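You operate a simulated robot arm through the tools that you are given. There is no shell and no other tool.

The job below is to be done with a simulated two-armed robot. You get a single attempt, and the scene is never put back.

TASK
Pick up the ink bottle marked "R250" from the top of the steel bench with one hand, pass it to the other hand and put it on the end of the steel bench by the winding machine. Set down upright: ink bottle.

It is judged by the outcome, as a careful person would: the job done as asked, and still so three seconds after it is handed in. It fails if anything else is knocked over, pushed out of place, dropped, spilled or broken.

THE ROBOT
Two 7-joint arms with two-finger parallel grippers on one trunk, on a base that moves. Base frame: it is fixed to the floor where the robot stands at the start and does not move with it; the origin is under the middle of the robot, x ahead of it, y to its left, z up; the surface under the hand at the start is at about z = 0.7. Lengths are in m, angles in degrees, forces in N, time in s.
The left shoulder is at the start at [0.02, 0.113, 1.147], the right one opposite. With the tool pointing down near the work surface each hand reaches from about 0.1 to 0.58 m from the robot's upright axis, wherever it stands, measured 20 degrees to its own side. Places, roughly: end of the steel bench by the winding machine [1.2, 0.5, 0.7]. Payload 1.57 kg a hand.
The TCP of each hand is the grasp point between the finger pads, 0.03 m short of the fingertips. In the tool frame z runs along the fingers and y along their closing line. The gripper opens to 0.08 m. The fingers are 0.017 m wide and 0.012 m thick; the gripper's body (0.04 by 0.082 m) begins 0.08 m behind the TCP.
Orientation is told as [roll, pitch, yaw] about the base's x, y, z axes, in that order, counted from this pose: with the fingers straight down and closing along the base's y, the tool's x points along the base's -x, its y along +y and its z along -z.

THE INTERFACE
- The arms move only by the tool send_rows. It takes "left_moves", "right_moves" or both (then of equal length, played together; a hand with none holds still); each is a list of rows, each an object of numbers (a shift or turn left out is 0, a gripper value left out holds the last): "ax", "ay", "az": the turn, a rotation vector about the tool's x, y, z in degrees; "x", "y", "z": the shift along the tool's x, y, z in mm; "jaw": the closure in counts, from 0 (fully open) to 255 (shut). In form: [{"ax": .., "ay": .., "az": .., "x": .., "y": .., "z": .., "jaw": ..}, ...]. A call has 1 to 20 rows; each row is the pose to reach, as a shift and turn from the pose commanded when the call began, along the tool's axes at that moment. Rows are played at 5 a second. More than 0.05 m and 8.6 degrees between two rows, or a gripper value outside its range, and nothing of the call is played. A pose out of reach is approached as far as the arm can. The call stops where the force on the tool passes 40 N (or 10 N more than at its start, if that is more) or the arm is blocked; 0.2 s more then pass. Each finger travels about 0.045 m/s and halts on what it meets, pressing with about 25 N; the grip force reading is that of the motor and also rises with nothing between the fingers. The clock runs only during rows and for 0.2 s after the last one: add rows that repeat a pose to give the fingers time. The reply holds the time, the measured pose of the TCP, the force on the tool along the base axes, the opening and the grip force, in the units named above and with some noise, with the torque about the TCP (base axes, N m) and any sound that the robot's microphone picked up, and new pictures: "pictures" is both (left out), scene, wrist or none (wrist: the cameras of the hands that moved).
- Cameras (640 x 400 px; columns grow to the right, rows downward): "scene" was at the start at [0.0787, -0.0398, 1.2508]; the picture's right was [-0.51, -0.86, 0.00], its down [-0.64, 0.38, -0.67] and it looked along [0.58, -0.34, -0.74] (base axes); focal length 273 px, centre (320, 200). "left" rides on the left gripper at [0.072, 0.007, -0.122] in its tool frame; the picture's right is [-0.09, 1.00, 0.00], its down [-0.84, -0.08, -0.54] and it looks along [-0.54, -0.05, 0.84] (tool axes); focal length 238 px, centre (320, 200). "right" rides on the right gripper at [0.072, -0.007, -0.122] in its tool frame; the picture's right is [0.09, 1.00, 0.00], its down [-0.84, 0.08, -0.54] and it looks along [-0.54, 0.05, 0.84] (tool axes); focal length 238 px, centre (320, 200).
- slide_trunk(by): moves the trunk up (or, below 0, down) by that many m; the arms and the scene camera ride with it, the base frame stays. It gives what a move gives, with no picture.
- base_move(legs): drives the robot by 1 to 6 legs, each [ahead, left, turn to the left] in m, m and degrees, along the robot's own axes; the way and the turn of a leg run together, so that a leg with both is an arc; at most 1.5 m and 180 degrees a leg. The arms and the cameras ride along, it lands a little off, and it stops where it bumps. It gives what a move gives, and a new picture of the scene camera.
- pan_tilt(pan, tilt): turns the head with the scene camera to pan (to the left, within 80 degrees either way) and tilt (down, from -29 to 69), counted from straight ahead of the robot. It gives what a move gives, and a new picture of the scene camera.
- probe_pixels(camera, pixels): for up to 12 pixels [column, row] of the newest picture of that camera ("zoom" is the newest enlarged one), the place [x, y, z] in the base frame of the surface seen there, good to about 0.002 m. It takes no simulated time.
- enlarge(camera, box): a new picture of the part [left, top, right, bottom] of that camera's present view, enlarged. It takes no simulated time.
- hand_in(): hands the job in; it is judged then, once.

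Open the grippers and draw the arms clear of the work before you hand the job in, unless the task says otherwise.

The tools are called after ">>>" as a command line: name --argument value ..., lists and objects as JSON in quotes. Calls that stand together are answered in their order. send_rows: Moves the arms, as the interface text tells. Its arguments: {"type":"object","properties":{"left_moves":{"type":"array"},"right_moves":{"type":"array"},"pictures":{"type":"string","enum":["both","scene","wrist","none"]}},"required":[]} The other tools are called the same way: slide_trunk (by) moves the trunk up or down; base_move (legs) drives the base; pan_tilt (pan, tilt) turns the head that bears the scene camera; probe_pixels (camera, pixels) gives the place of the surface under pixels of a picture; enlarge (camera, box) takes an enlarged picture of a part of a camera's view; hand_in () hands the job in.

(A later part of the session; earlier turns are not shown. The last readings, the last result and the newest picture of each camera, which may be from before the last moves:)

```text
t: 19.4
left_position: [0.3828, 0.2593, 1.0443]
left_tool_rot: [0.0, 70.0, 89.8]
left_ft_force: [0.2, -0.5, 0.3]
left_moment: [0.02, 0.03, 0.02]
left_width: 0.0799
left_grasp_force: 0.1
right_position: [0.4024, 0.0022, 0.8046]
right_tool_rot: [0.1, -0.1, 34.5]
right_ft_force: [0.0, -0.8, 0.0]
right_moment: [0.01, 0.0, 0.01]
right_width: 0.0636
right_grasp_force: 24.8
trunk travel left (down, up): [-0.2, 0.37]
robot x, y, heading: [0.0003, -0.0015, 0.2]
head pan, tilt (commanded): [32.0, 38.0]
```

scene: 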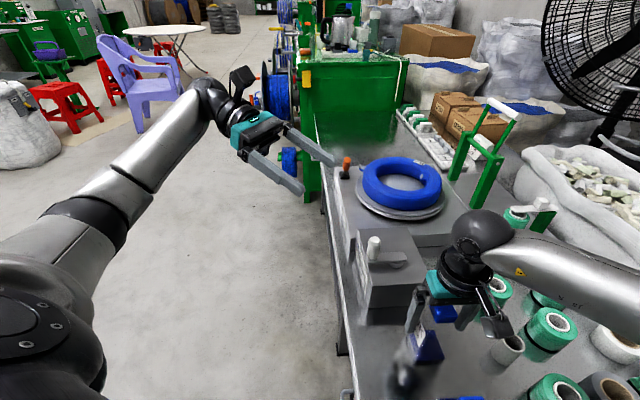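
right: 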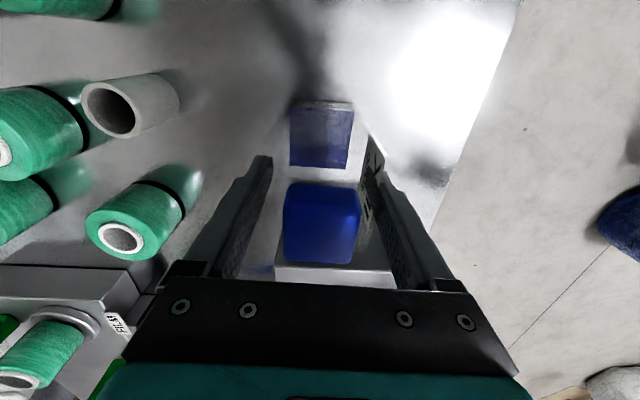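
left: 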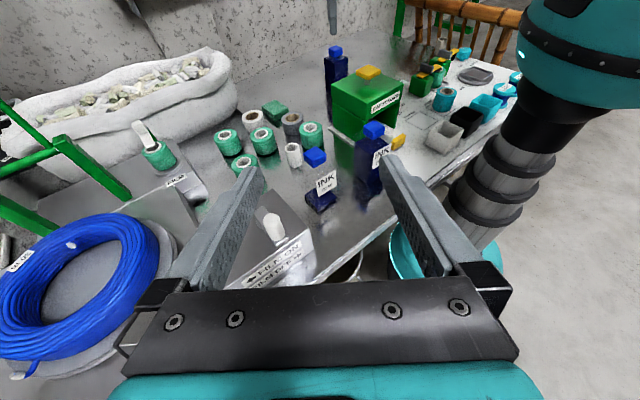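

Grip is firm at 63.6 mm with 24.8 N. I lift slowly 60 mm and check the bottle comes with the hand.

>>> send_rows --right_moves '[{"z": -8, "jaw": 255}, {"z": -20}, {"z": -40}, {"z": -60}, {"z": -60}]' --pictures "both"

>>> enlarge --camera "left" --box '[220, 40, 440, 240]'

```text
t: 20.6
left_position: [0.3839, 0.259, 1.0456]
left_tool_rot: [0.1, 70.1, 89.9]
left_ft_force: [0.1, 0.3, 0.3]
left_moment: [0.0, 0.01, 0.02]
left_width: 0.0802
left_grasp_force: 0.1
right_position: [0.4024, 0.0022, 0.8644]
right_tool_rot: [-0.1, -0.1, 34.5]
right_ft_force: [0.1, -0.2, -1.3]
right_moment: [0.03, -0.03, -0.02]
right_width: 0.0631
right_grasp_force: 24.9
trunk travel left (down, up): [-0.2, 0.37]
robot x, y, heading: [-0.0006, 0.0013, -0.2]
head pan, tilt (commanded): [32.0, 38.0]
```

scene: 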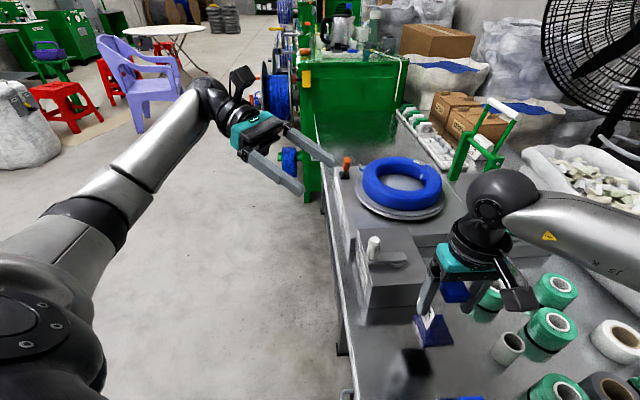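
right: 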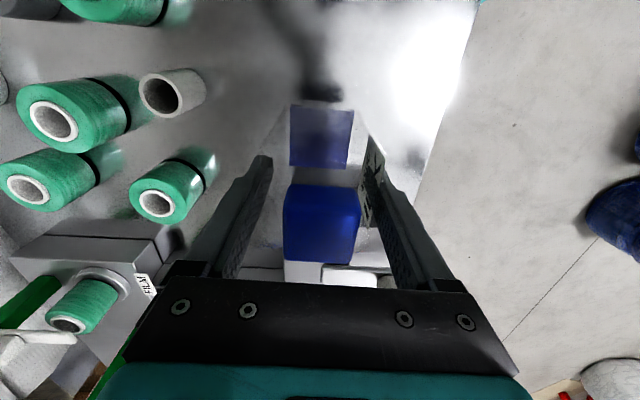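

```text
2.00 times, centred on (330, 140) of left
```

zoom: 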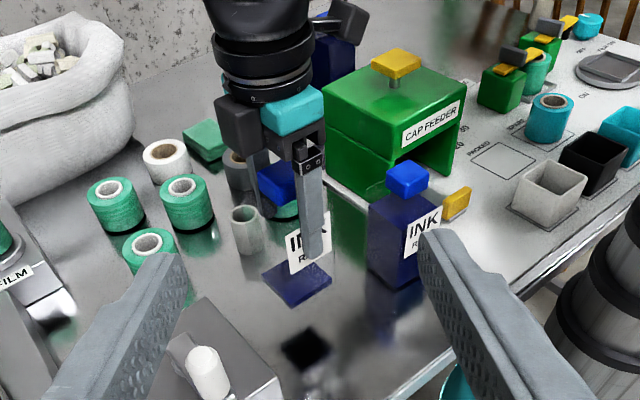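

The bottle rose with the hand, and everything else stayed still. I lift to z≈1.03 and turn the right hand back to yaw 0 so its fingers sit on the left/right faces.

>>> send_rows --right_moves '[{"z": -40, "jaw": 255}, {"z": -80}, {"z": -120}, {"z": -166, "az": 0}, {"z": -166, "az": 7}, {"z": -166, "az": 14}, {"z": -166, "az": 21}, {"z": -166, "az": 28}, {"z": -166, "az": 34.5}, {"z": -166, "az": 34.5}]' --pictures "both"

>>> enlarge --camera "left" --box '[180, 20, 460, 240]'

```text
t: 22.8
left_position: [0.3839, 0.2603, 1.0444]
left_tool_rot: [0.0, 70.0, 90.0]
left_ft_force: [0.3, 0.9, 0.1]
left_moment: [0.01, 0.02, 0.02]
left_width: 0.0802
left_grasp_force: 0.1
right_position: [0.4042, 0.0021, 1.0303]
right_tool_rot: [0.0, 0.0, 0.0]
right_ft_force: [-0.4, 0.2, -1.6]
right_moment: [-0.03, -0.02, -0.01]
right_width: 0.0636
right_grasp_force: 24.9
trunk travel left (down, up): [-0.2, 0.37]
robot x, y, heading: [-0.0005, -0.0023, -0.1]
head pan, tilt (commanded): [32.0, 38.0]
```

scene: 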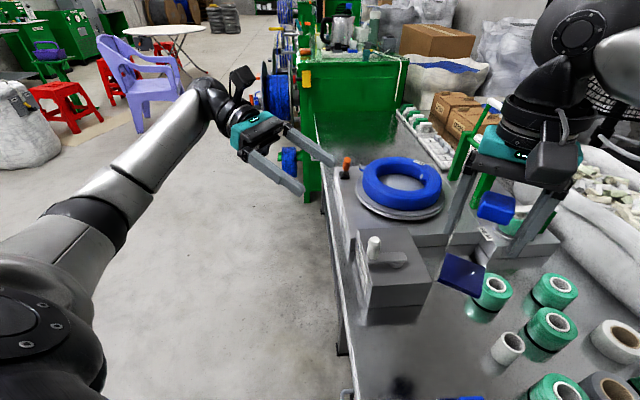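
right: 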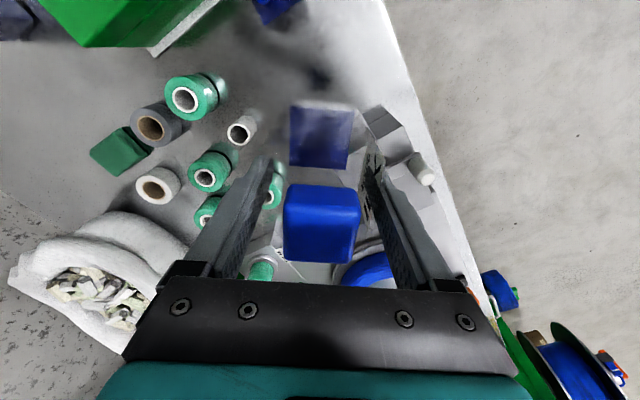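

```text
1.82 times, centred on (320, 130) of left
```

zoom: 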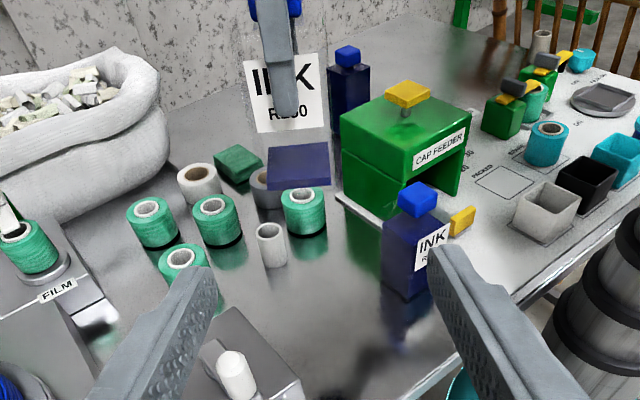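

The bottle hangs upright with the label facing the left hand. I probe the label and ink corners to fix its exact position for the receiving hand.

>>> probe_pixels --camera "zoom" --pixels '[[250, 65], [316, 57], [326, 122], [260, 128], [272, 150], [326, 147], [330, 183], [270, 185], [285, 20], [285, 100]]'

>>> probe_pixels --camera "scene" --pixels '[[497, 207], [462, 258], [440, 280], [475, 295], [484, 272], [482, 198], [512, 205]]'

```text
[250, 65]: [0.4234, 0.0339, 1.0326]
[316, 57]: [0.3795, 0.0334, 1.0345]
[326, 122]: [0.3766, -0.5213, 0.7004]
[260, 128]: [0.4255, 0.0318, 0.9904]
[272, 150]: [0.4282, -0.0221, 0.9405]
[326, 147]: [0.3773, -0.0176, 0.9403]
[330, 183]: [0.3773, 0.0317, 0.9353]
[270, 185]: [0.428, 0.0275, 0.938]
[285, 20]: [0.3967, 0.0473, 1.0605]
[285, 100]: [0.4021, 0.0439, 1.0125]
```

```text
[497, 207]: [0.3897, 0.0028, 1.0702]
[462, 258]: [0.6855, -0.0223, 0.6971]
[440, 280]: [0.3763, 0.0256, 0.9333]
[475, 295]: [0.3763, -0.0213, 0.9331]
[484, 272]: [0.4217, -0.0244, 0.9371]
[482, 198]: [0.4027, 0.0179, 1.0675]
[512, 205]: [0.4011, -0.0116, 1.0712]
```

The bottle centre is at (0.4025, 0.003) with its bottom near z=0.924. I bring the left hand to a pre-approach pose in line with it, at (0.4025, 0.13, 0.967), and check.

>>> send_rows --left_moves '[{"x": -6, "y": -4, "z": 30, "jaw": 0}, {"x": -12, "y": -8, "z": 60}, {"x": -18, "y": -12, "z": 90}, {"x": -24, "y": -16, "z": 120}, {"x": -28.7, "y": -18.7, "z": 148.8}, {"x": -28.7, "y": -18.7, "z": 148.8}]' --pictures "both"

>>> enlarge --camera "left" --box '[180, 60, 460, 240]'

```text
t: 24.2
left_position: [0.402, 0.1295, 0.9671]
left_tool_rot: [0.0, 70.0, 90.0]
left_ft_force: [0.0, -0.9, -1.0]
left_moment: [-0.02, -0.02, 0.01]
left_width: 0.0801
left_grasp_force: 0.1
right_position: [0.4033, 0.0015, 1.03]
right_tool_rot: [0.0, 0.0, 0.0]
right_ft_force: [0.3, 0.7, -1.3]
right_moment: [-0.03, -0.03, 0.07]
right_width: 0.0633
right_grasp_force: 24.8
trunk travel left (down, up): [-0.2, 0.37]
robot x, y, heading: [0.0005, -0.0006, 0.1]
head pan, tilt (commanded): [32.0, 38.0]
```

scene: 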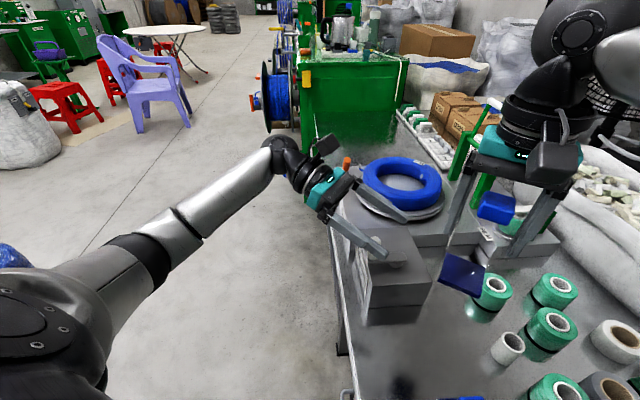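
left: 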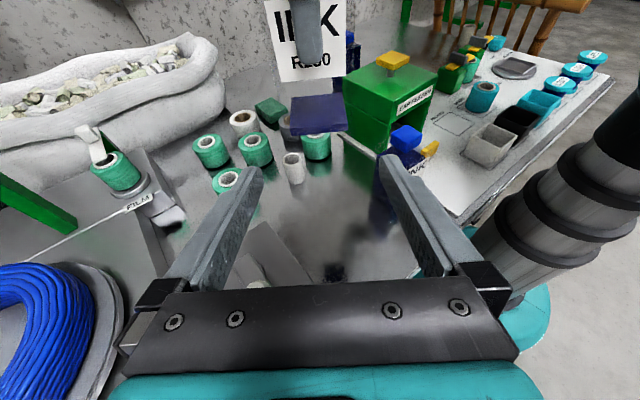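

```text
2.22 times, centred on (320, 150) of left
```

zoom: 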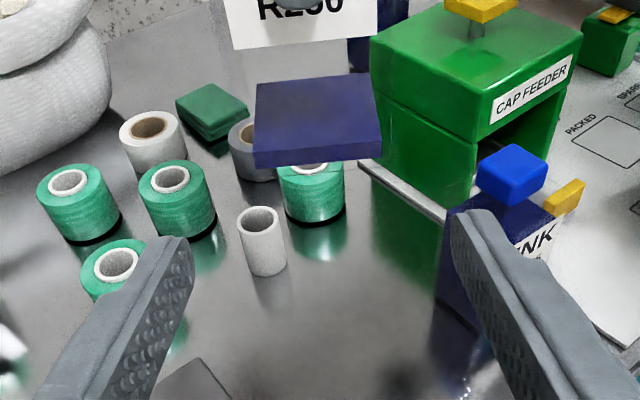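

The ink block is centred between the left fingertips (zoom columns 253–383, mid 318). I advance straight along −y by 65 mm and check the straddle.

>>> send_rows --left_moves '[{"x": 6.8, "y": -0.5, "z": 18.8, "jaw": 0}, {"x": 13.7, "y": -0.5, "z": 37.6}, {"x": 22.2, "y": -0.5, "z": 61.1}, {"x": 22.2, "y": -0.5, "z": 61.1}]' --pictures "both"

>>> enlarge --camera "left" --box '[200, 80, 440, 240]'

>>> enlarge --camera "right" --box '[240, 60, 480, 240]'

```text
t: 25.2
left_position: [0.4032, 0.0655, 0.9678]
left_tool_rot: [0.0, 70.1, 90.0]
left_ft_force: [0.6, -0.6, -0.1]
left_moment: [-0.02, -0.01, 0.0]
left_width: 0.08
left_grasp_force: 0.0
right_position: [0.4036, 0.0026, 1.0305]
right_tool_rot: [0.0, 0.0, 0.0]
right_ft_force: [-0.1, 0.2, -0.5]
right_moment: [-0.02, 0.04, -0.01]
right_width: 0.0634
right_grasp_force: 24.8
trunk travel left (down, up): [-0.2, 0.37]
robot x, y, heading: [-0.0003, -0.0007, -0.1]
head pan, tilt (commanded): [32.0, 38.0]
```

scene: 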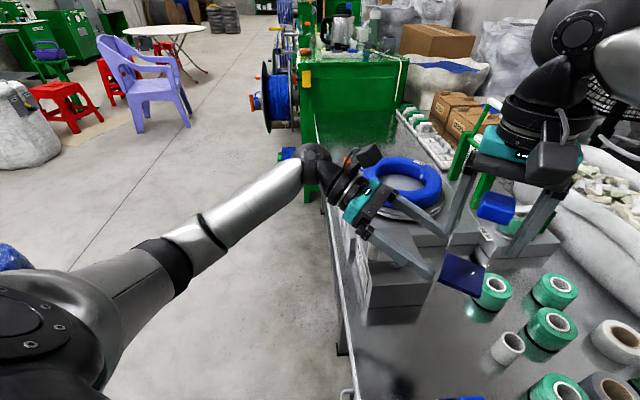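
left: 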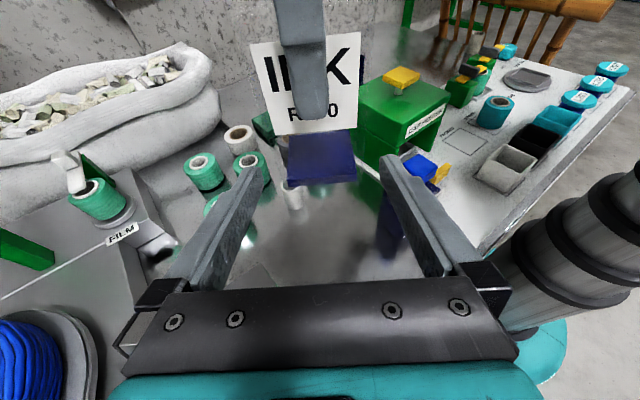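

```text
2.50 times, centred on (320, 160) of left
```

zoom: 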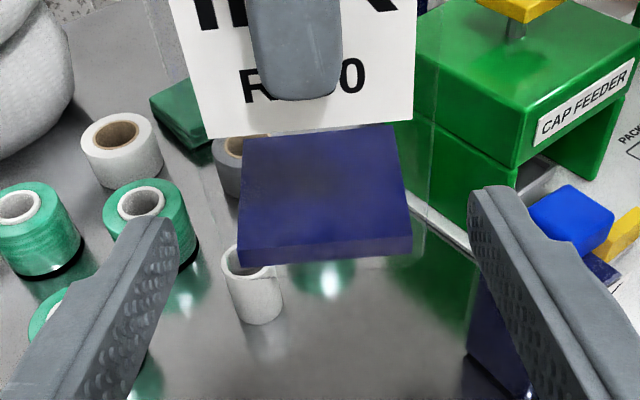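

```text
2.22 times, centred on (360, 150) of right
```

zoom: 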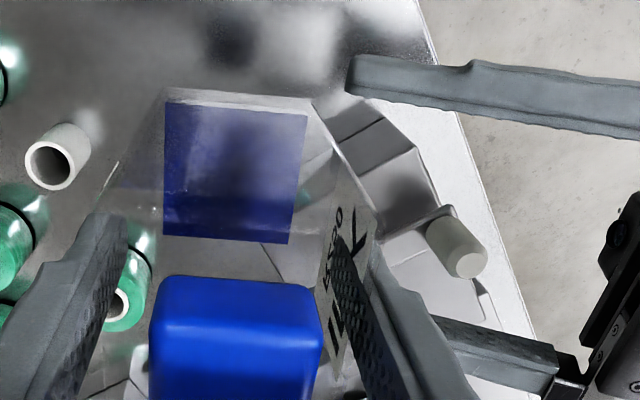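

The ink block is centred between the left fingers (mid 325 vs 324). I advance the last 58 mm in small steps so the left fingers straddle the lower body.

>>> send_rows --left_moves '[{"x": 4, "z": 11, "jaw": 0}, {"x": 8, "z": 22}, {"x": 12, "z": 33}, {"x": 16, "z": 44}, {"x": 20, "z": 55}, {"x": 20, "z": 55}]' --pictures "both"

>>> enlarge --camera "left" --box '[200, 80, 440, 240]'

>>> enlarge --camera "right" --box '[240, 60, 480, 240]'

>>> enlarge --camera "scene" --box '[340, 100, 580, 300]'

```text
t: 26.6
left_position: [0.4018, 0.0056, 0.9662]
left_tool_rot: [0.0, 70.0, 90.0]
left_ft_force: [-0.2, 0.3, 0.8]
left_moment: [-0.01, 0.01, 0.0]
left_width: 0.0801
left_grasp_force: 0.0
right_position: [0.4039, 0.0009, 1.0302]
right_tool_rot: [-0.1, 0.0, -0.1]
right_ft_force: [-0.2, 0.0, -0.8]
right_moment: [-0.01, 0.03, 0.01]
right_width: 0.0634
right_grasp_force: 24.3
trunk travel left (down, up): [-0.2, 0.37]
robot x, y, heading: [0.0011, 0.0021, 0.1]
head pan, tilt (commanded): [32.0, 38.0]
```

scene: 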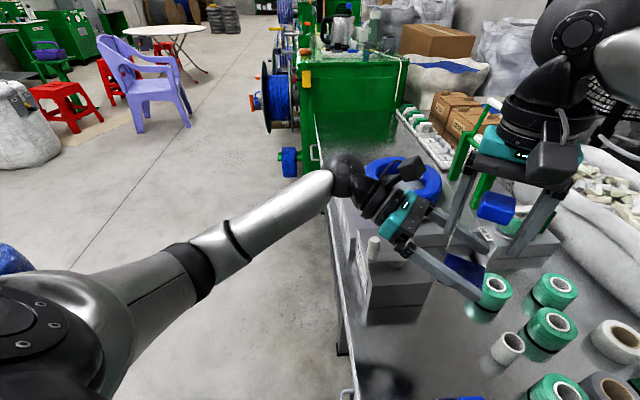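
left: 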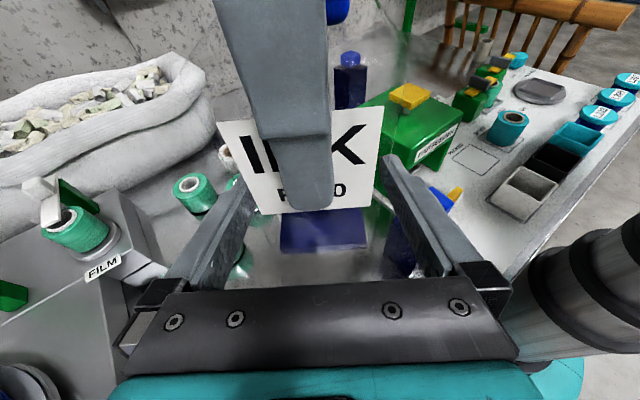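

```text
2.50 times, centred on (320, 160) of left
```

zoom: 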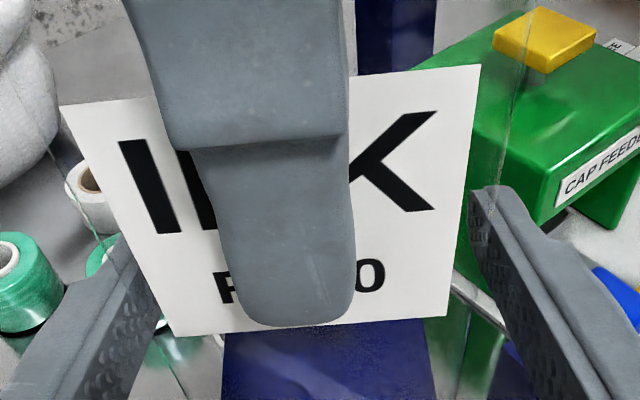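

```text
2.22 times, centred on (360, 150) of right
```

zoom: 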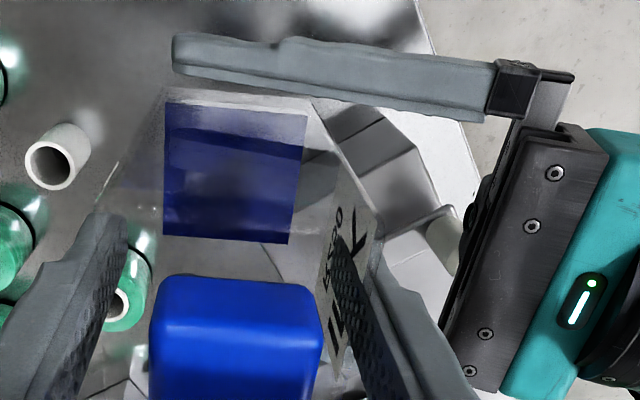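

```text
2.00 times, centred on (460, 200) of scene
```

zoom: 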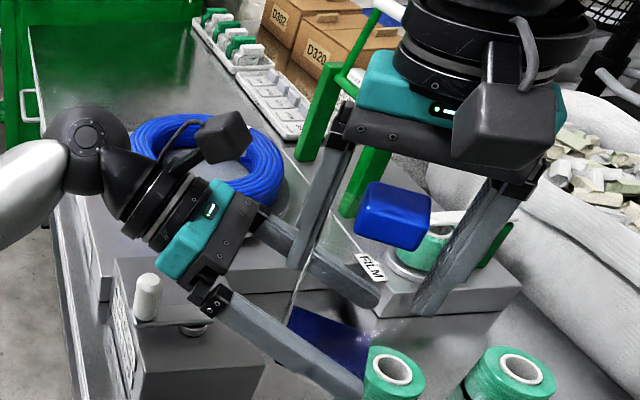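

The left fingers straddle the lower body on both sides, clear of the right hand's fingers. I close the left gripper while the right still holds.

>>> send_rows --left_moves '[{"jaw": 60}, {"jaw": 120}, {"jaw": 255}, {"jaw": 255}, {"jaw": 255}, {"jaw": 255}]' --pictures "both"

```text
t: 28.0
left_position: [0.4029, 0.0064, 0.9659]
left_tool_rot: [0.0, 70.0, 90.1]
left_ft_force: [9.8, -2.5, -2.0]
left_moment: [0.05, 0.13, 0.24]
left_width: 0.0636
left_grasp_force: 25.0
right_position: [0.4028, 0.0014, 1.0302]
right_tool_rot: [0.0, 0.1, 0.2]
right_ft_force: [-9.0, 1.8, 1.5]
right_moment: [0.08, 0.47, -0.15]
right_width: 0.0635
right_grasp_force: 24.7
trunk travel left (down, up): [-0.2, 0.37]
robot x, y, heading: [-0.0015, -0.004, -0.1]
head pan, tilt (commanded): [32.0, 38.0]
```

scene: 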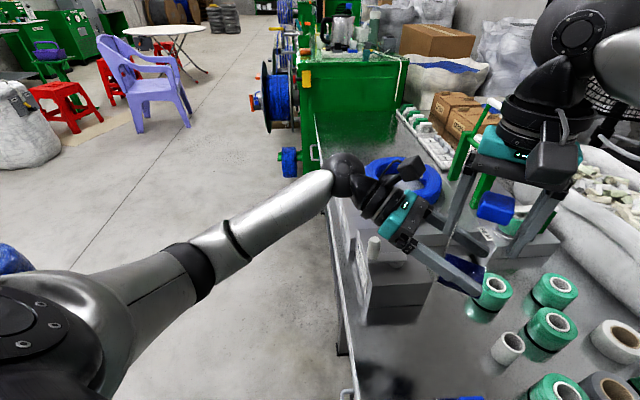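
left: 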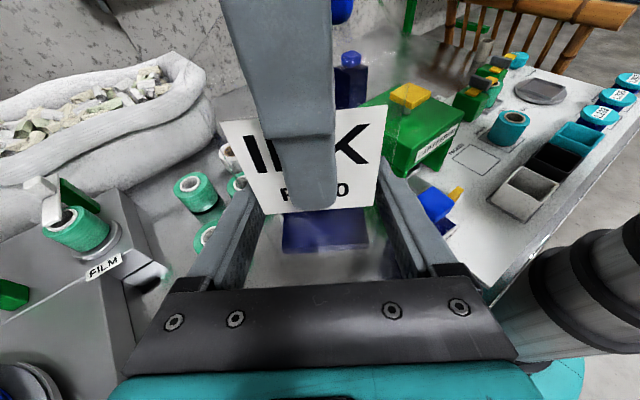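

Left grip is firm (63.6 mm, 25 N) with a 10 N side force in x between the hands, i.e. about 1 mm of misalignment. I ease the left hand 1 mm toward +x to relax this before releasing the right.

>>> send_rows --left_moves '[{"y": -0.5, "jaw": 255}, {"y": -1, "jaw": 255}, {"y": -1, "jaw": 255}]' --pictures "none"

```text
t: 28.8
left_position: [0.4038, 0.0067, 0.9667]
left_tool_rot: [-0.1, 70.0, 89.9]
left_ft_force: [7.4, -5.6, 0.5]
left_moment: [0.28, -0.06, 0.23]
left_width: 0.0636
left_grasp_force: 25.1
right_position: [0.4031, 0.0005, 1.0308]
right_tool_rot: [0.0, 0.0, -0.1]
right_ft_force: [-6.9, 4.5, -0.1]
right_moment: [0.02, 0.52, -0.24]
right_width: 0.0636
right_grasp_force: 25.2
trunk travel left (down, up): [-0.2, 0.37]
robot x, y, heading: [0.0006, 0.0012, 0.1]
head pan, tilt (commanded): [32.0, 38.0]
```

Residual force is small. I open the right gripper while the left holds, and check readings before moving it away.

>>> send_rows --right_moves '[{"jaw": 200}, {"jaw": 100}, {"jaw": 0}, {"jaw": 0}, {"jaw": 0}]' --pictures "both"

>>> enlarge --camera "scene" --box '[340, 100, 580, 300]'

```text
t: 30.0
left_position: [0.4039, 0.0076, 0.9664]
left_tool_rot: [0.0, 70.0, 89.9]
left_ft_force: [-0.2, 0.0, 0.2]
left_moment: [0.0, 0.01, 0.03]
left_width: 0.0636
left_grasp_force: 25.8
right_position: [0.4035, 0.0005, 1.0307]
right_tool_rot: [0.0, 0.0, 0.0]
right_ft_force: [0.1, -0.6, 0.4]
right_moment: [-0.01, -0.01, 0.03]
right_width: 0.0796
right_grasp_force: 0.0
trunk travel left (down, up): [-0.2, 0.37]
robot x, y, heading: [-0.0011, -0.003, 0.2]
head pan, tilt (commanded): [32.0, 38.0]
```

scene: 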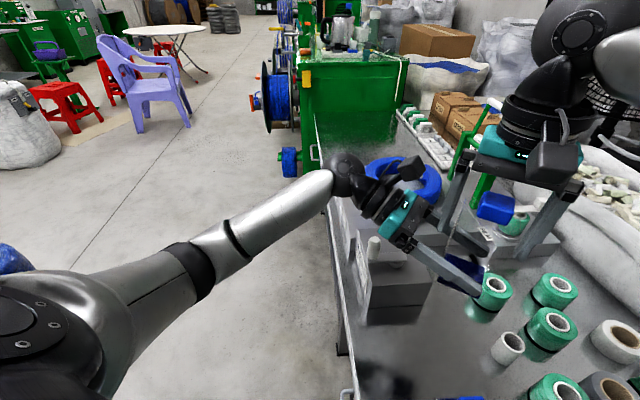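
right: 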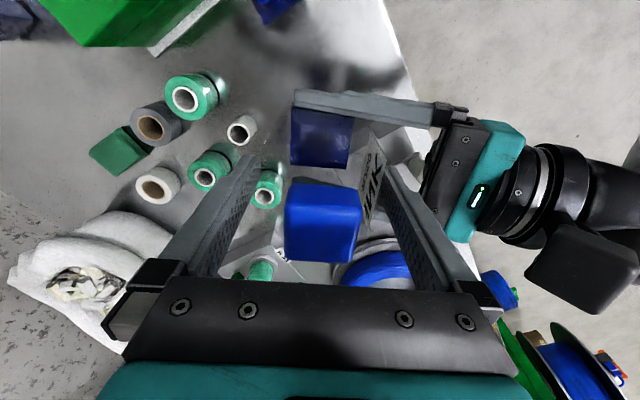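

```text
2.00 times, centred on (460, 200) of scene
```

zoom: 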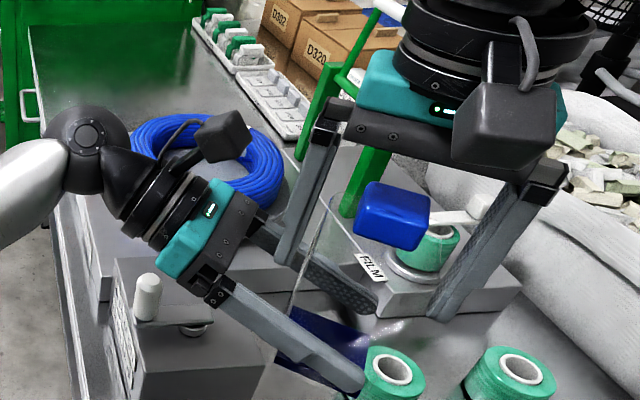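

The bottle is held by the left hand alone, still upright. I raise the right hand straight up 150 mm clear of the cap.

>>> send_rows --right_moves '[{"z": -15, "jaw": 0}, {"z": -40}, {"z": -75}, {"z": -110}, {"z": -150}, {"z": -150}]' --pictures "both"

```text
t: 31.4
left_position: [0.4037, 0.0065, 0.9667]
left_tool_rot: [0.0, 70.0, 89.9]
left_ft_force: [-0.4, 0.8, -0.1]
left_moment: [0.01, -0.01, 0.01]
left_width: 0.0634
left_grasp_force: 24.9
right_position: [0.4035, -0.0005, 1.1805]
right_tool_rot: [0.1, 0.0, 0.1]
right_ft_force: [0.3, 0.3, 0.6]
right_moment: [0.02, -0.02, 0.01]
right_width: 0.0802
right_grasp_force: 0.1
trunk travel left (down, up): [-0.2, 0.37]
robot x, y, heading: [-0.0024, 0.0033, 0.0]
head pan, tilt (commanded): [32.0, 38.0]
```

scene: 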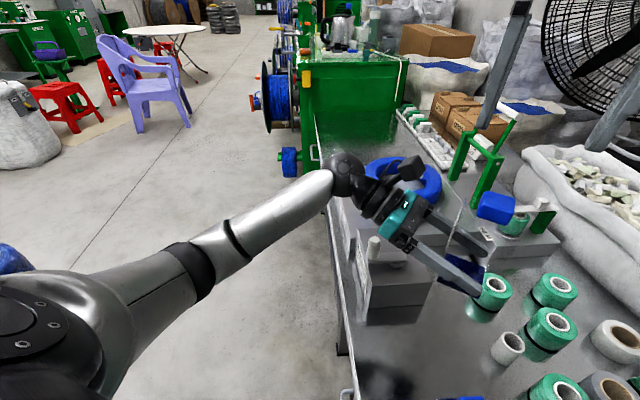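
right: 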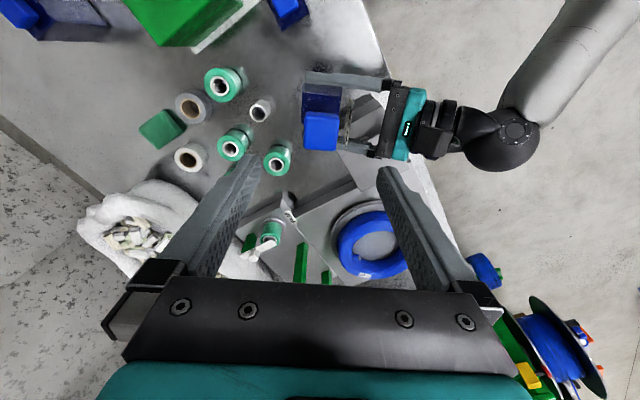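

The right hand is clear above. Before driving I look down beside the bench to learn where the base, bench legs and handles are, and also at the right arm's elbow.

>>> pan_tilt --pan 50 --tilt 69

>>> pan_tilt --pan -60 --tilt 30

```text
t: 32.4
left_position: [0.4032, 0.0069, 0.9669]
left_tool_rot: [-0.1, 70.0, 89.9]
left_ft_force: [0.2, -0.1, 0.7]
left_moment: [0.04, 0.0, 0.01]
left_width: 0.0634
left_grasp_force: 24.9
right_position: [0.4032, 0.0014, 1.1794]
right_tool_rot: [0.0, 0.1, 0.0]
right_ft_force: [1.0, -0.5, -0.4]
right_moment: [-0.01, -0.02, 0.0]
right_width: 0.0801
right_grasp_force: 0.1
trunk travel left (down, up): [-0.2, 0.37]
robot x, y, heading: [-0.0003, 0.0005, -0.2]
head pan, tilt (commanded): [50.0, 68.8]
```

scene: 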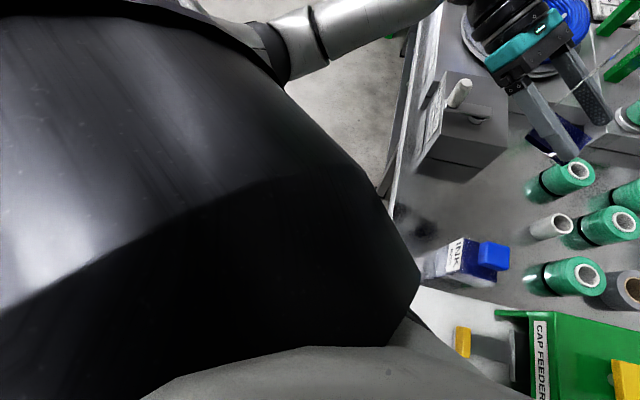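

```text
t: 34.3
left_position: [0.4032, 0.0062, 0.966]
left_tool_rot: [0.0, 70.0, 90.0]
left_ft_force: [0.4, -0.3, 0.6]
left_moment: [0.02, 0.01, 0.02]
left_width: 0.0638
left_grasp_force: 24.9
right_position: [0.4035, 0.0006, 1.1789]
right_tool_rot: [0.0, 0.0, 0.0]
right_ft_force: [0.4, -0.2, -0.2]
right_moment: [0.02, 0.03, -0.01]
right_width: 0.08
right_grasp_force: 0.1
trunk travel left (down, up): [-0.2, 0.37]
robot x, y, heading: [0.0027, -0.0046, -0.1]
head pan, tilt (commanded): [-60.0, 30.0]
```

scene: 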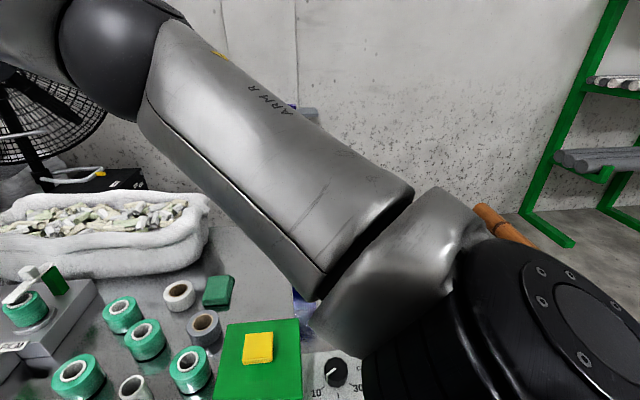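

I probe the right arm's links here to know how low and far out the elbow lies.

>>> probe_pixels --camera "scene" --pixels '[[430, 240], [350, 250], [260, 150], [110, 60], [320, 290], [390, 190], [170, 140], [60, 130], [210, 360], [520, 300]]'

```text
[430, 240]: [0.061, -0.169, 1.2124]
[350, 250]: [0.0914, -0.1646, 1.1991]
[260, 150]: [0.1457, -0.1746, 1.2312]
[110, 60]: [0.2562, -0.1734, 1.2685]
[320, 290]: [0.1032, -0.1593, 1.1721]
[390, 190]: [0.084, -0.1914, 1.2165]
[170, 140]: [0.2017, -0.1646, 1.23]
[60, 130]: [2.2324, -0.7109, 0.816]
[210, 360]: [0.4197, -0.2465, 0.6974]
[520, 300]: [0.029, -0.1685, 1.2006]
```

The right elbow is high (z≈1.25), so it clears everything at 1.02 or lower. I move the right hand aside and up, then look along the bench's side for legs and handles.

>>> send_rows --right_moves '[{"x": 10, "y": -36, "z": -8, "jaw": 0}, {"x": 21, "y": -72, "z": -16}, {"x": 32, "y": -108, "z": -24}, {"x": 43, "y": -144, "z": -32}, {"x": 53, "y": -180, "z": -40}, {"x": 53, "y": -180, "z": -40}]' --pictures "none"

>>> pan_tilt --pan 45 --tilt 50

>>> enlarge --camera "scene" --box '[280, 60, 480, 260]'

```text
t: 35.7
left_position: [0.4026, 0.006, 0.9657]
left_tool_rot: [0.0, 69.9, 90.0]
left_ft_force: [-0.1, 0.6, -0.2]
left_moment: [0.07, 0.01, 0.04]
left_width: 0.0636
left_grasp_force: 24.9
right_position: [0.3501, -0.179, 1.2203]
right_tool_rot: [0.0, 0.0, 0.0]
right_ft_force: [0.3, 0.1, 0.7]
right_moment: [0.02, 0.02, -0.05]
right_width: 0.0802
right_grasp_force: 0.2
trunk travel left (down, up): [-0.2, 0.37]
robot x, y, heading: [-0.0006, -0.0028, -0.1]
head pan, tilt (commanded): [-60.0, 30.0]
```

```text
t: 37.5
left_position: [0.4038, 0.0061, 0.9665]
left_tool_rot: [0.1, 70.0, 90.0]
left_ft_force: [0.3, -0.1, -0.3]
left_moment: [0.05, 0.01, -0.01]
left_width: 0.0636
left_grasp_force: 25.1
right_position: [0.35, -0.1796, 1.2206]
right_tool_rot: [0.0, -0.1, 0.1]
right_ft_force: [0.1, 0.4, -0.5]
right_moment: [0.01, 0.0, -0.02]
right_width: 0.0801
right_grasp_force: 0.1
trunk travel left (down, up): [-0.2, 0.37]
robot x, y, heading: [-0.002, -0.0008, -0.2]
head pan, tilt (commanded): [45.0, 50.0]
```

scene: 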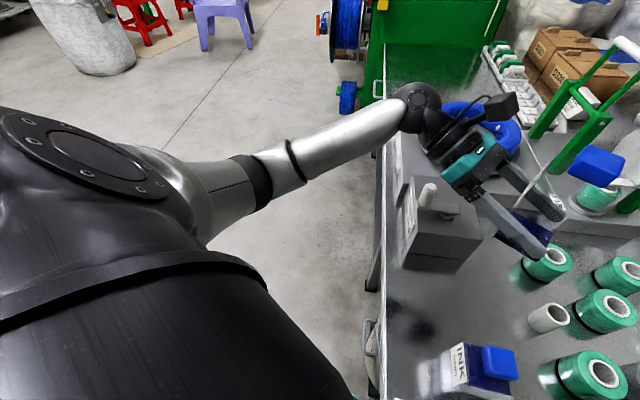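

```text
2.00 times, centred on (380, 160) of scene
```

zoom: 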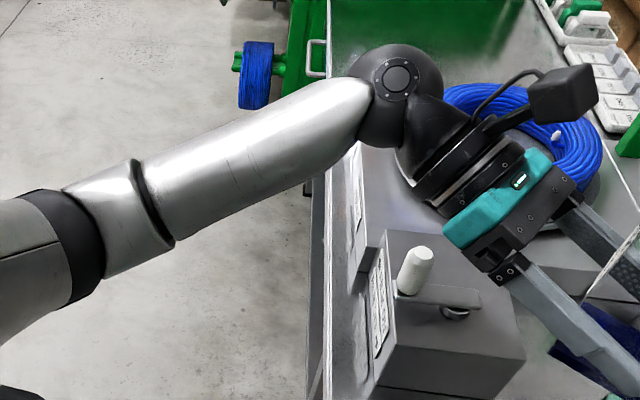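

I see something at the bench's side at (375,265), a handle at (370,330) and another at (377,90); probing these.

>>> probe_pixels --camera "scene" --pixels '[[374, 265], [376, 240], [369, 325], [368, 350], [378, 85], [376, 95], [381, 170], [383, 120], [372, 285], [348, 95], [384, 60], [370, 370]]'

>>> enlarge --camera "scene" --box '[330, 230, 430, 400]'

```text
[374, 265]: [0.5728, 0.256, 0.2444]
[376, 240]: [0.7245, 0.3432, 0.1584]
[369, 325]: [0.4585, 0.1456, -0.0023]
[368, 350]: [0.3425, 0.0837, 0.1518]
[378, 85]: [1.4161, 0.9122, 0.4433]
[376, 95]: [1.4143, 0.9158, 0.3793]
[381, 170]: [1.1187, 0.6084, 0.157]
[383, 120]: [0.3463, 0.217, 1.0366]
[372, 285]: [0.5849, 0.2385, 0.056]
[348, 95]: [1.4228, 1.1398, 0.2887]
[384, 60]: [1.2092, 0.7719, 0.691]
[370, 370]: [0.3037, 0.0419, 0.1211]
```

```text
2.35 times, centred on (380, 315) of scene
```

zoom: 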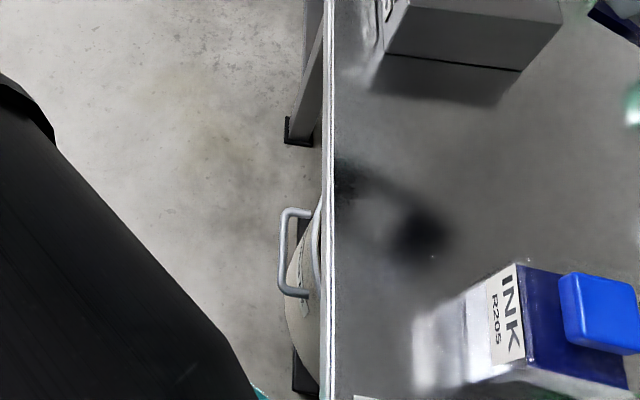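

There's a bench leg at about (0.58,0.24), a rail at z≈0.16 beyond it, and a handled pot under the bench near (0.33,0.05), so I must back away from the bench before going along. I probe the robot's own base disc in the left camera to get its radius.

>>> probe_pixels --camera "left" --pixels '[[555, 372], [575, 365], [580, 375], [540, 368], [562, 358], [548, 385], [600, 300], [560, 320]]'

>>> enlarge --camera "left" --box '[440, 200, 640, 400]'

```text
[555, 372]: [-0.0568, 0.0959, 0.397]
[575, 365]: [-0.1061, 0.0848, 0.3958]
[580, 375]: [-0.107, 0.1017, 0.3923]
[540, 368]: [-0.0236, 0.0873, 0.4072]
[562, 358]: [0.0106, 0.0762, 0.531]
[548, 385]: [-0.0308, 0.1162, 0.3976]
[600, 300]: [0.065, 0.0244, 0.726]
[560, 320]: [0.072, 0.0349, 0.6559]
```

```text
2.00 times, centred on (540, 300) of left
```

zoom: 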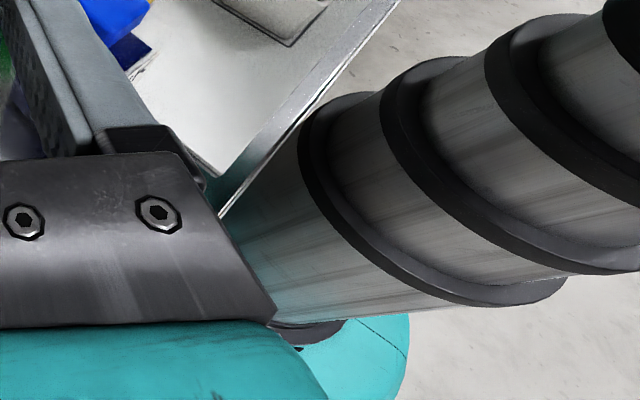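

The base top is at z≈0.39 with radius ≥0.15, reaching under the bench edge, so the pot and the rail matter. I look left and further back in the aisle for anything on the floor before backing out.

>>> pan_tilt --pan 80 --tilt 35

>>> pan_tilt --pan 55 --tilt 20

```text
t: 38.5
left_position: [0.404, 0.007, 0.9673]
left_tool_rot: [-0.1, 70.0, 90.0]
left_ft_force: [0.4, 0.2, 0.1]
left_moment: [0.0, -0.03, -0.02]
left_width: 0.0635
left_grasp_force: 25.1
right_position: [0.3518, -0.179, 1.2192]
right_tool_rot: [0.1, 0.1, 0.1]
right_ft_force: [0.0, -0.7, 0.2]
right_moment: [-0.03, -0.02, -0.01]
right_width: 0.0802
right_grasp_force: 0.1
trunk travel left (down, up): [-0.2, 0.37]
robot x, y, heading: [0.0039, 0.0007, -0.0]
head pan, tilt (commanded): [80.0, 35.0]
```

scene: 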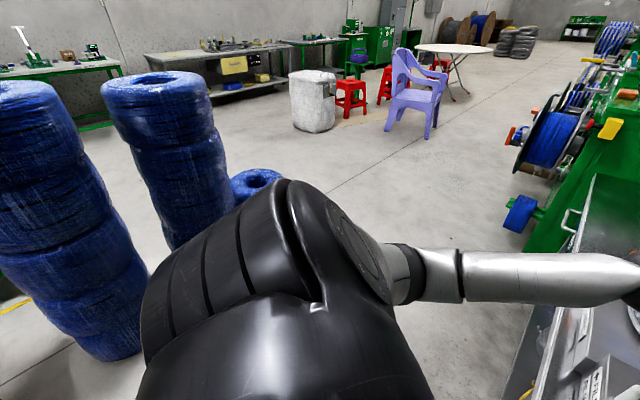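

```text
t: 39.4
left_position: [0.4036, 0.0071, 0.9661]
left_tool_rot: [-0.1, 69.9, 90.0]
left_ft_force: [0.8, 0.7, -0.3]
left_moment: [0.01, 0.03, -0.01]
left_width: 0.0636
left_grasp_force: 25.3
right_position: [0.3508, -0.1784, 1.2206]
right_tool_rot: [0.0, 0.1, 0.0]
right_ft_force: [-0.5, -0.6, -1.0]
right_moment: [0.02, -0.02, 0.03]
right_width: 0.0799
right_grasp_force: 0.0
trunk travel left (down, up): [-0.2, 0.37]
robot x, y, heading: [-0.0011, 0.0027, -0.3]
head pan, tilt (commanded): [55.0, 20.0]
```

scene: 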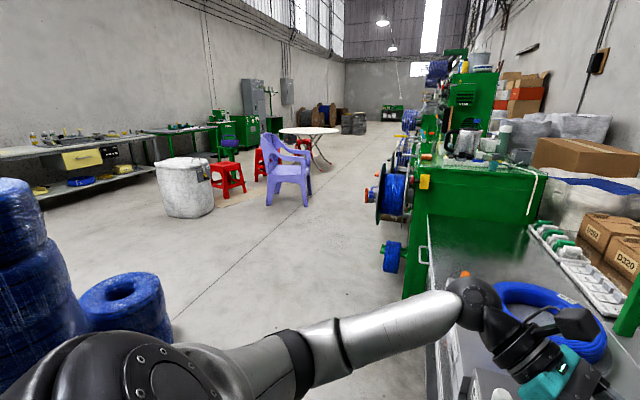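

Stacks of blue coils stand behind-left. I probe them here, then look again at pan 80 to get exact positions.

>>> probe_pixels --camera "scene" --pixels '[[20, 230], [40, 300], [120, 300], [165, 310], [150, 290], [85, 300], [180, 190], [285, 170], [370, 280], [330, 320], [190, 310], [390, 250]]'

>>> pan_tilt --pan 80 --tilt 35

>>> probe_pixels --camera "scene" --pixels '[[60, 120], [110, 350], [30, 260], [160, 110], [210, 200], [180, 240], [255, 185], [275, 180], [130, 280], [85, 345], [145, 310], [300, 170]]'

```text
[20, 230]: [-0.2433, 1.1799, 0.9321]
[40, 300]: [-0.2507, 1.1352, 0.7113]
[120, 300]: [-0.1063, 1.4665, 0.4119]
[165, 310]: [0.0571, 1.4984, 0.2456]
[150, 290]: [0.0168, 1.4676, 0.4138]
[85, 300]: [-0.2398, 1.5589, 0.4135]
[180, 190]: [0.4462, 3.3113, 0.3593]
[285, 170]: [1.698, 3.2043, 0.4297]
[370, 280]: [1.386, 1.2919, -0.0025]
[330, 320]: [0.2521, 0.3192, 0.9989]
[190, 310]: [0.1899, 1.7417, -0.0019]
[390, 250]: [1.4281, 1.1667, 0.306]
```

```text
t: 40.3
left_position: [0.403, 0.0072, 0.9669]
left_tool_rot: [0.0, 70.0, 90.0]
left_ft_force: [-0.6, 0.4, -0.4]
left_moment: [-0.01, 0.02, -0.01]
left_width: 0.0632
left_grasp_force: 24.6
right_position: [0.3513, -0.1787, 1.2195]
right_tool_rot: [0.1, 0.1, 0.1]
right_ft_force: [-0.2, -0.6, -0.4]
right_moment: [0.01, -0.02, 0.02]
right_width: 0.0801
right_grasp_force: 0.0
trunk travel left (down, up): [-0.2, 0.37]
robot x, y, heading: [-0.0029, -0.0006, 0.0]
head pan, tilt (commanded): [80.0, 35.0]
```

scene: 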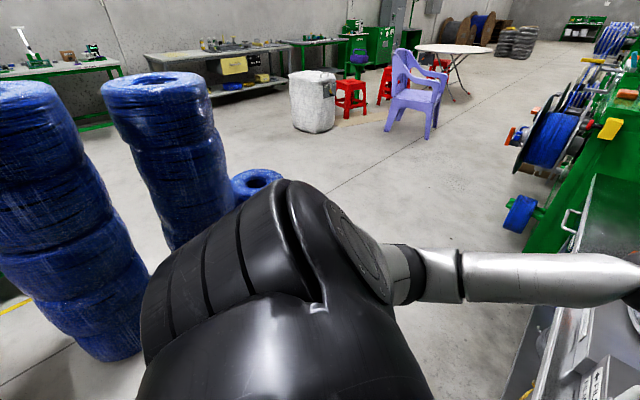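

```text
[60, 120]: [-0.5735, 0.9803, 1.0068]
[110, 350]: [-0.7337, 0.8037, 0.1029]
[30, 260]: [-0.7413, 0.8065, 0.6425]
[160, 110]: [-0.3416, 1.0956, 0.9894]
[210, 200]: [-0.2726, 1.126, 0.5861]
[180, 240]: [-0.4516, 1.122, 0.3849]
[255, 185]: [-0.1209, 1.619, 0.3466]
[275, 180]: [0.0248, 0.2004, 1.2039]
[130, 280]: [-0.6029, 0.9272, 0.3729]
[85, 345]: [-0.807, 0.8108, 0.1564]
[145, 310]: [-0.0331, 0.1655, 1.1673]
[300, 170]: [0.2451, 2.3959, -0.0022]
```

The aisle near the robot is free (nearest coil stack about 0.8 m away). I back out from the bench and then drive along it, keeping the heading, with both hands well above the bench.

>>> base_move --legs '[[-0.1, 0.25, 0]]'

>>> pan_tilt --pan 20 --tilt 35

```text
t: 42.2
left_position: [0.3054, 0.2591, 0.9663]
left_tool_rot: [-0.1, 70.0, 89.8]
left_ft_force: [1.1, 0.6, 0.6]
left_moment: [-0.01, 0.02, 0.0]
left_width: 0.0632
left_grasp_force: 24.8
right_position: [0.2515, 0.0727, 1.2202]
right_tool_rot: [0.1, 0.0, 0.0]
right_ft_force: [-0.8, 0.8, 0.8]
right_moment: [-0.01, 0.0, -0.02]
right_width: 0.08
right_grasp_force: 0.0
trunk travel left (down, up): [-0.2, 0.37]
robot x, y, heading: [-0.0984, 0.2543, -0.0]
head pan, tilt (commanded): [80.0, 35.0]
```

scene: 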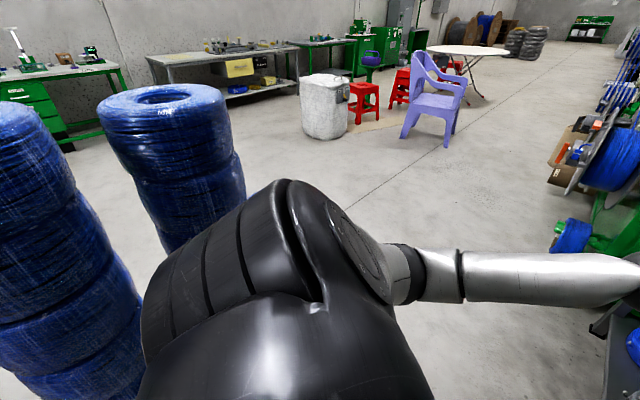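

```text
t: 43.5
left_position: [0.3043, 0.2573, 0.9656]
left_tool_rot: [0.1, 70.0, 89.8]
left_ft_force: [-0.1, 0.1, -0.6]
left_moment: [-0.01, -0.03, 0.0]
left_width: 0.0632
left_grasp_force: 24.7
right_position: [0.2513, 0.0714, 1.2198]
right_tool_rot: [0.0, 0.0, -0.1]
right_ft_force: [-0.1, -1.0, -0.3]
right_moment: [0.04, 0.01, 0.0]
right_width: 0.0804
right_grasp_force: 0.1
trunk travel left (down, up): [-0.2, 0.37]
robot x, y, heading: [-0.1013, 0.2504, 0.1]
head pan, tilt (commanded): [20.0, 35.0]
```

scene: 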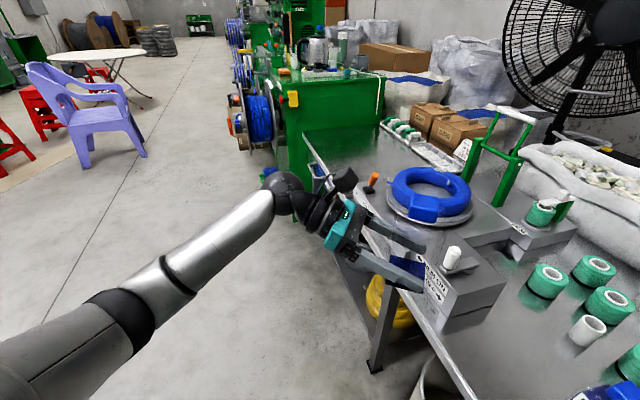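

The robot is out clear; the bottle is at (410,255) upright in the left hand. I probe the machine's reels at (235,125), the shelf goods and bench edge for the next leg.

>>> probe_pixels --camera "scene" --pixels '[[232, 122], [250, 130], [318, 175], [305, 150], [310, 140], [400, 290], [378, 335], [426, 380], [350, 170], [375, 175], [335, 260], [443, 210]]'

>>> enlarge --camera "scene" --box '[240, 80, 500, 260]'

```text
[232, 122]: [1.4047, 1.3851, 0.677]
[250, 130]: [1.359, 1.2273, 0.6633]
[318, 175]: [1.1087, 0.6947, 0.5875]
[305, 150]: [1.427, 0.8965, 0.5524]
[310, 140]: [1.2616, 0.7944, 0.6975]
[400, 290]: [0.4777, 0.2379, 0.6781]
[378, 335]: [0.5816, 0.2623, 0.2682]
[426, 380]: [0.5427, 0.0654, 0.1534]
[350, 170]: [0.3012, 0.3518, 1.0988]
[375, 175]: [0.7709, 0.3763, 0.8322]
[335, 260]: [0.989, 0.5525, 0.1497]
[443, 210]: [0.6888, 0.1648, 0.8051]
```

```text
2.22 times, centred on (370, 170) of scene
```

zoom: 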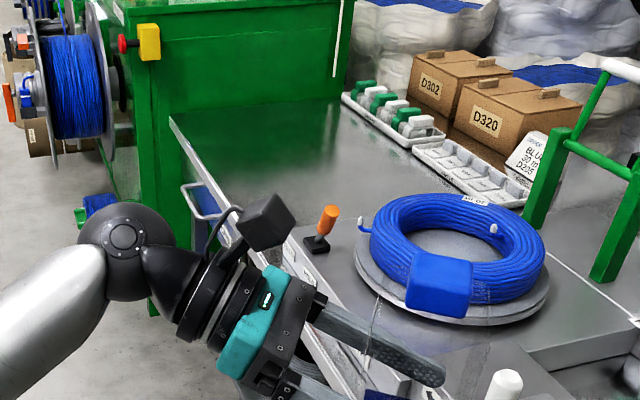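

Handles and reels are clear of my planned path (robot travels ~0.27 m outside the bench line). I drive the second leg along the bench.

>>> base_move --legs '[[0.7, 0.5, 0]]'

```text
t: 48.0
left_position: [1.0016, 0.7581, 0.967]
left_tool_rot: [0.1, 70.0, 90.1]
left_ft_force: [-0.5, 0.0, -0.1]
left_moment: [-0.03, 0.03, -0.02]
left_width: 0.0635
left_grasp_force: 24.2
right_position: [0.949, 0.5722, 1.2205]
right_tool_rot: [0.0, 0.0, 0.0]
right_ft_force: [0.8, 0.0, 0.2]
right_moment: [0.01, -0.01, -0.04]
right_width: 0.08
right_grasp_force: 0.0
trunk travel left (down, up): [-0.2, 0.37]
robot x, y, heading: [0.5949, 0.7498, 0.1]
head pan, tilt (commanded): [20.0, 35.0]
```

scene: 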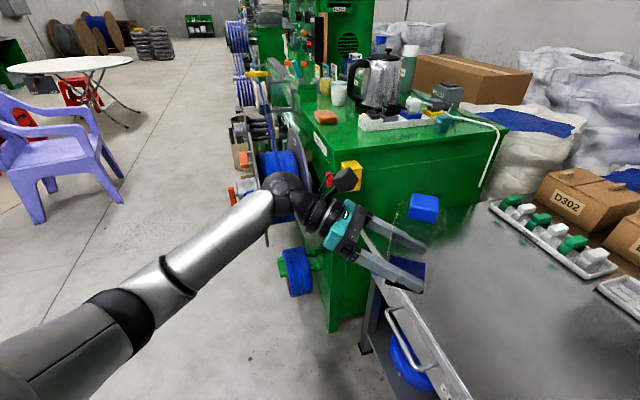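

At the end of the bench now; the free steel surface lies around (450,290) in view. I tilt to see the placing area fully and probe it.

>>> pan_tilt --pan -10 --tilt 45

>>> probe_pixels --camera "scene" --pixels '[[340, 200], [300, 240], [380, 150], [260, 130], [330, 100], [420, 120], [500, 200], [250, 300], [320, 300], [400, 300], [240, 200], [280, 180]]'

```text
t: 49.0
left_position: [0.9994, 0.7585, 0.9667]
left_tool_rot: [0.0, 69.9, 90.2]
left_ft_force: [-0.1, -0.6, -0.2]
left_moment: [0.0, 0.02, -0.02]
left_width: 0.0634
left_grasp_force: 25.5
right_position: [0.9501, 0.5727, 1.2195]
right_tool_rot: [0.0, 0.0, 0.1]
right_ft_force: [-0.7, -0.3, 0.2]
right_moment: [-0.01, 0.02, 0.0]
right_width: 0.0801
right_grasp_force: 0.1
trunk travel left (down, up): [-0.2, 0.37]
robot x, y, heading: [0.5972, 0.7517, 0.2]
head pan, tilt (commanded): [-10.0, 45.0]
```

scene: 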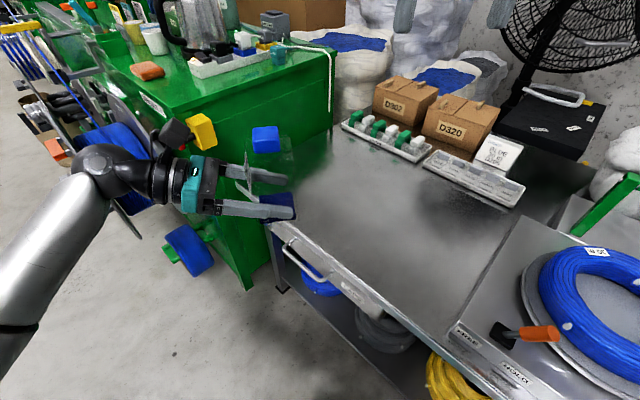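

```text
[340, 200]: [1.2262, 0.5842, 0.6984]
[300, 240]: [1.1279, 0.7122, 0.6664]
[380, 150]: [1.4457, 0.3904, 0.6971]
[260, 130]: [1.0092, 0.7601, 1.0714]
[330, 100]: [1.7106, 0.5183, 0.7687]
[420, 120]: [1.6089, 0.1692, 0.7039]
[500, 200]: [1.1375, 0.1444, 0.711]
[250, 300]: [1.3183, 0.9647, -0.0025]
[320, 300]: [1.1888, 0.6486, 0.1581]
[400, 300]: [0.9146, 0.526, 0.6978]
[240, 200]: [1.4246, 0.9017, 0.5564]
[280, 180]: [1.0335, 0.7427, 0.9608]
```

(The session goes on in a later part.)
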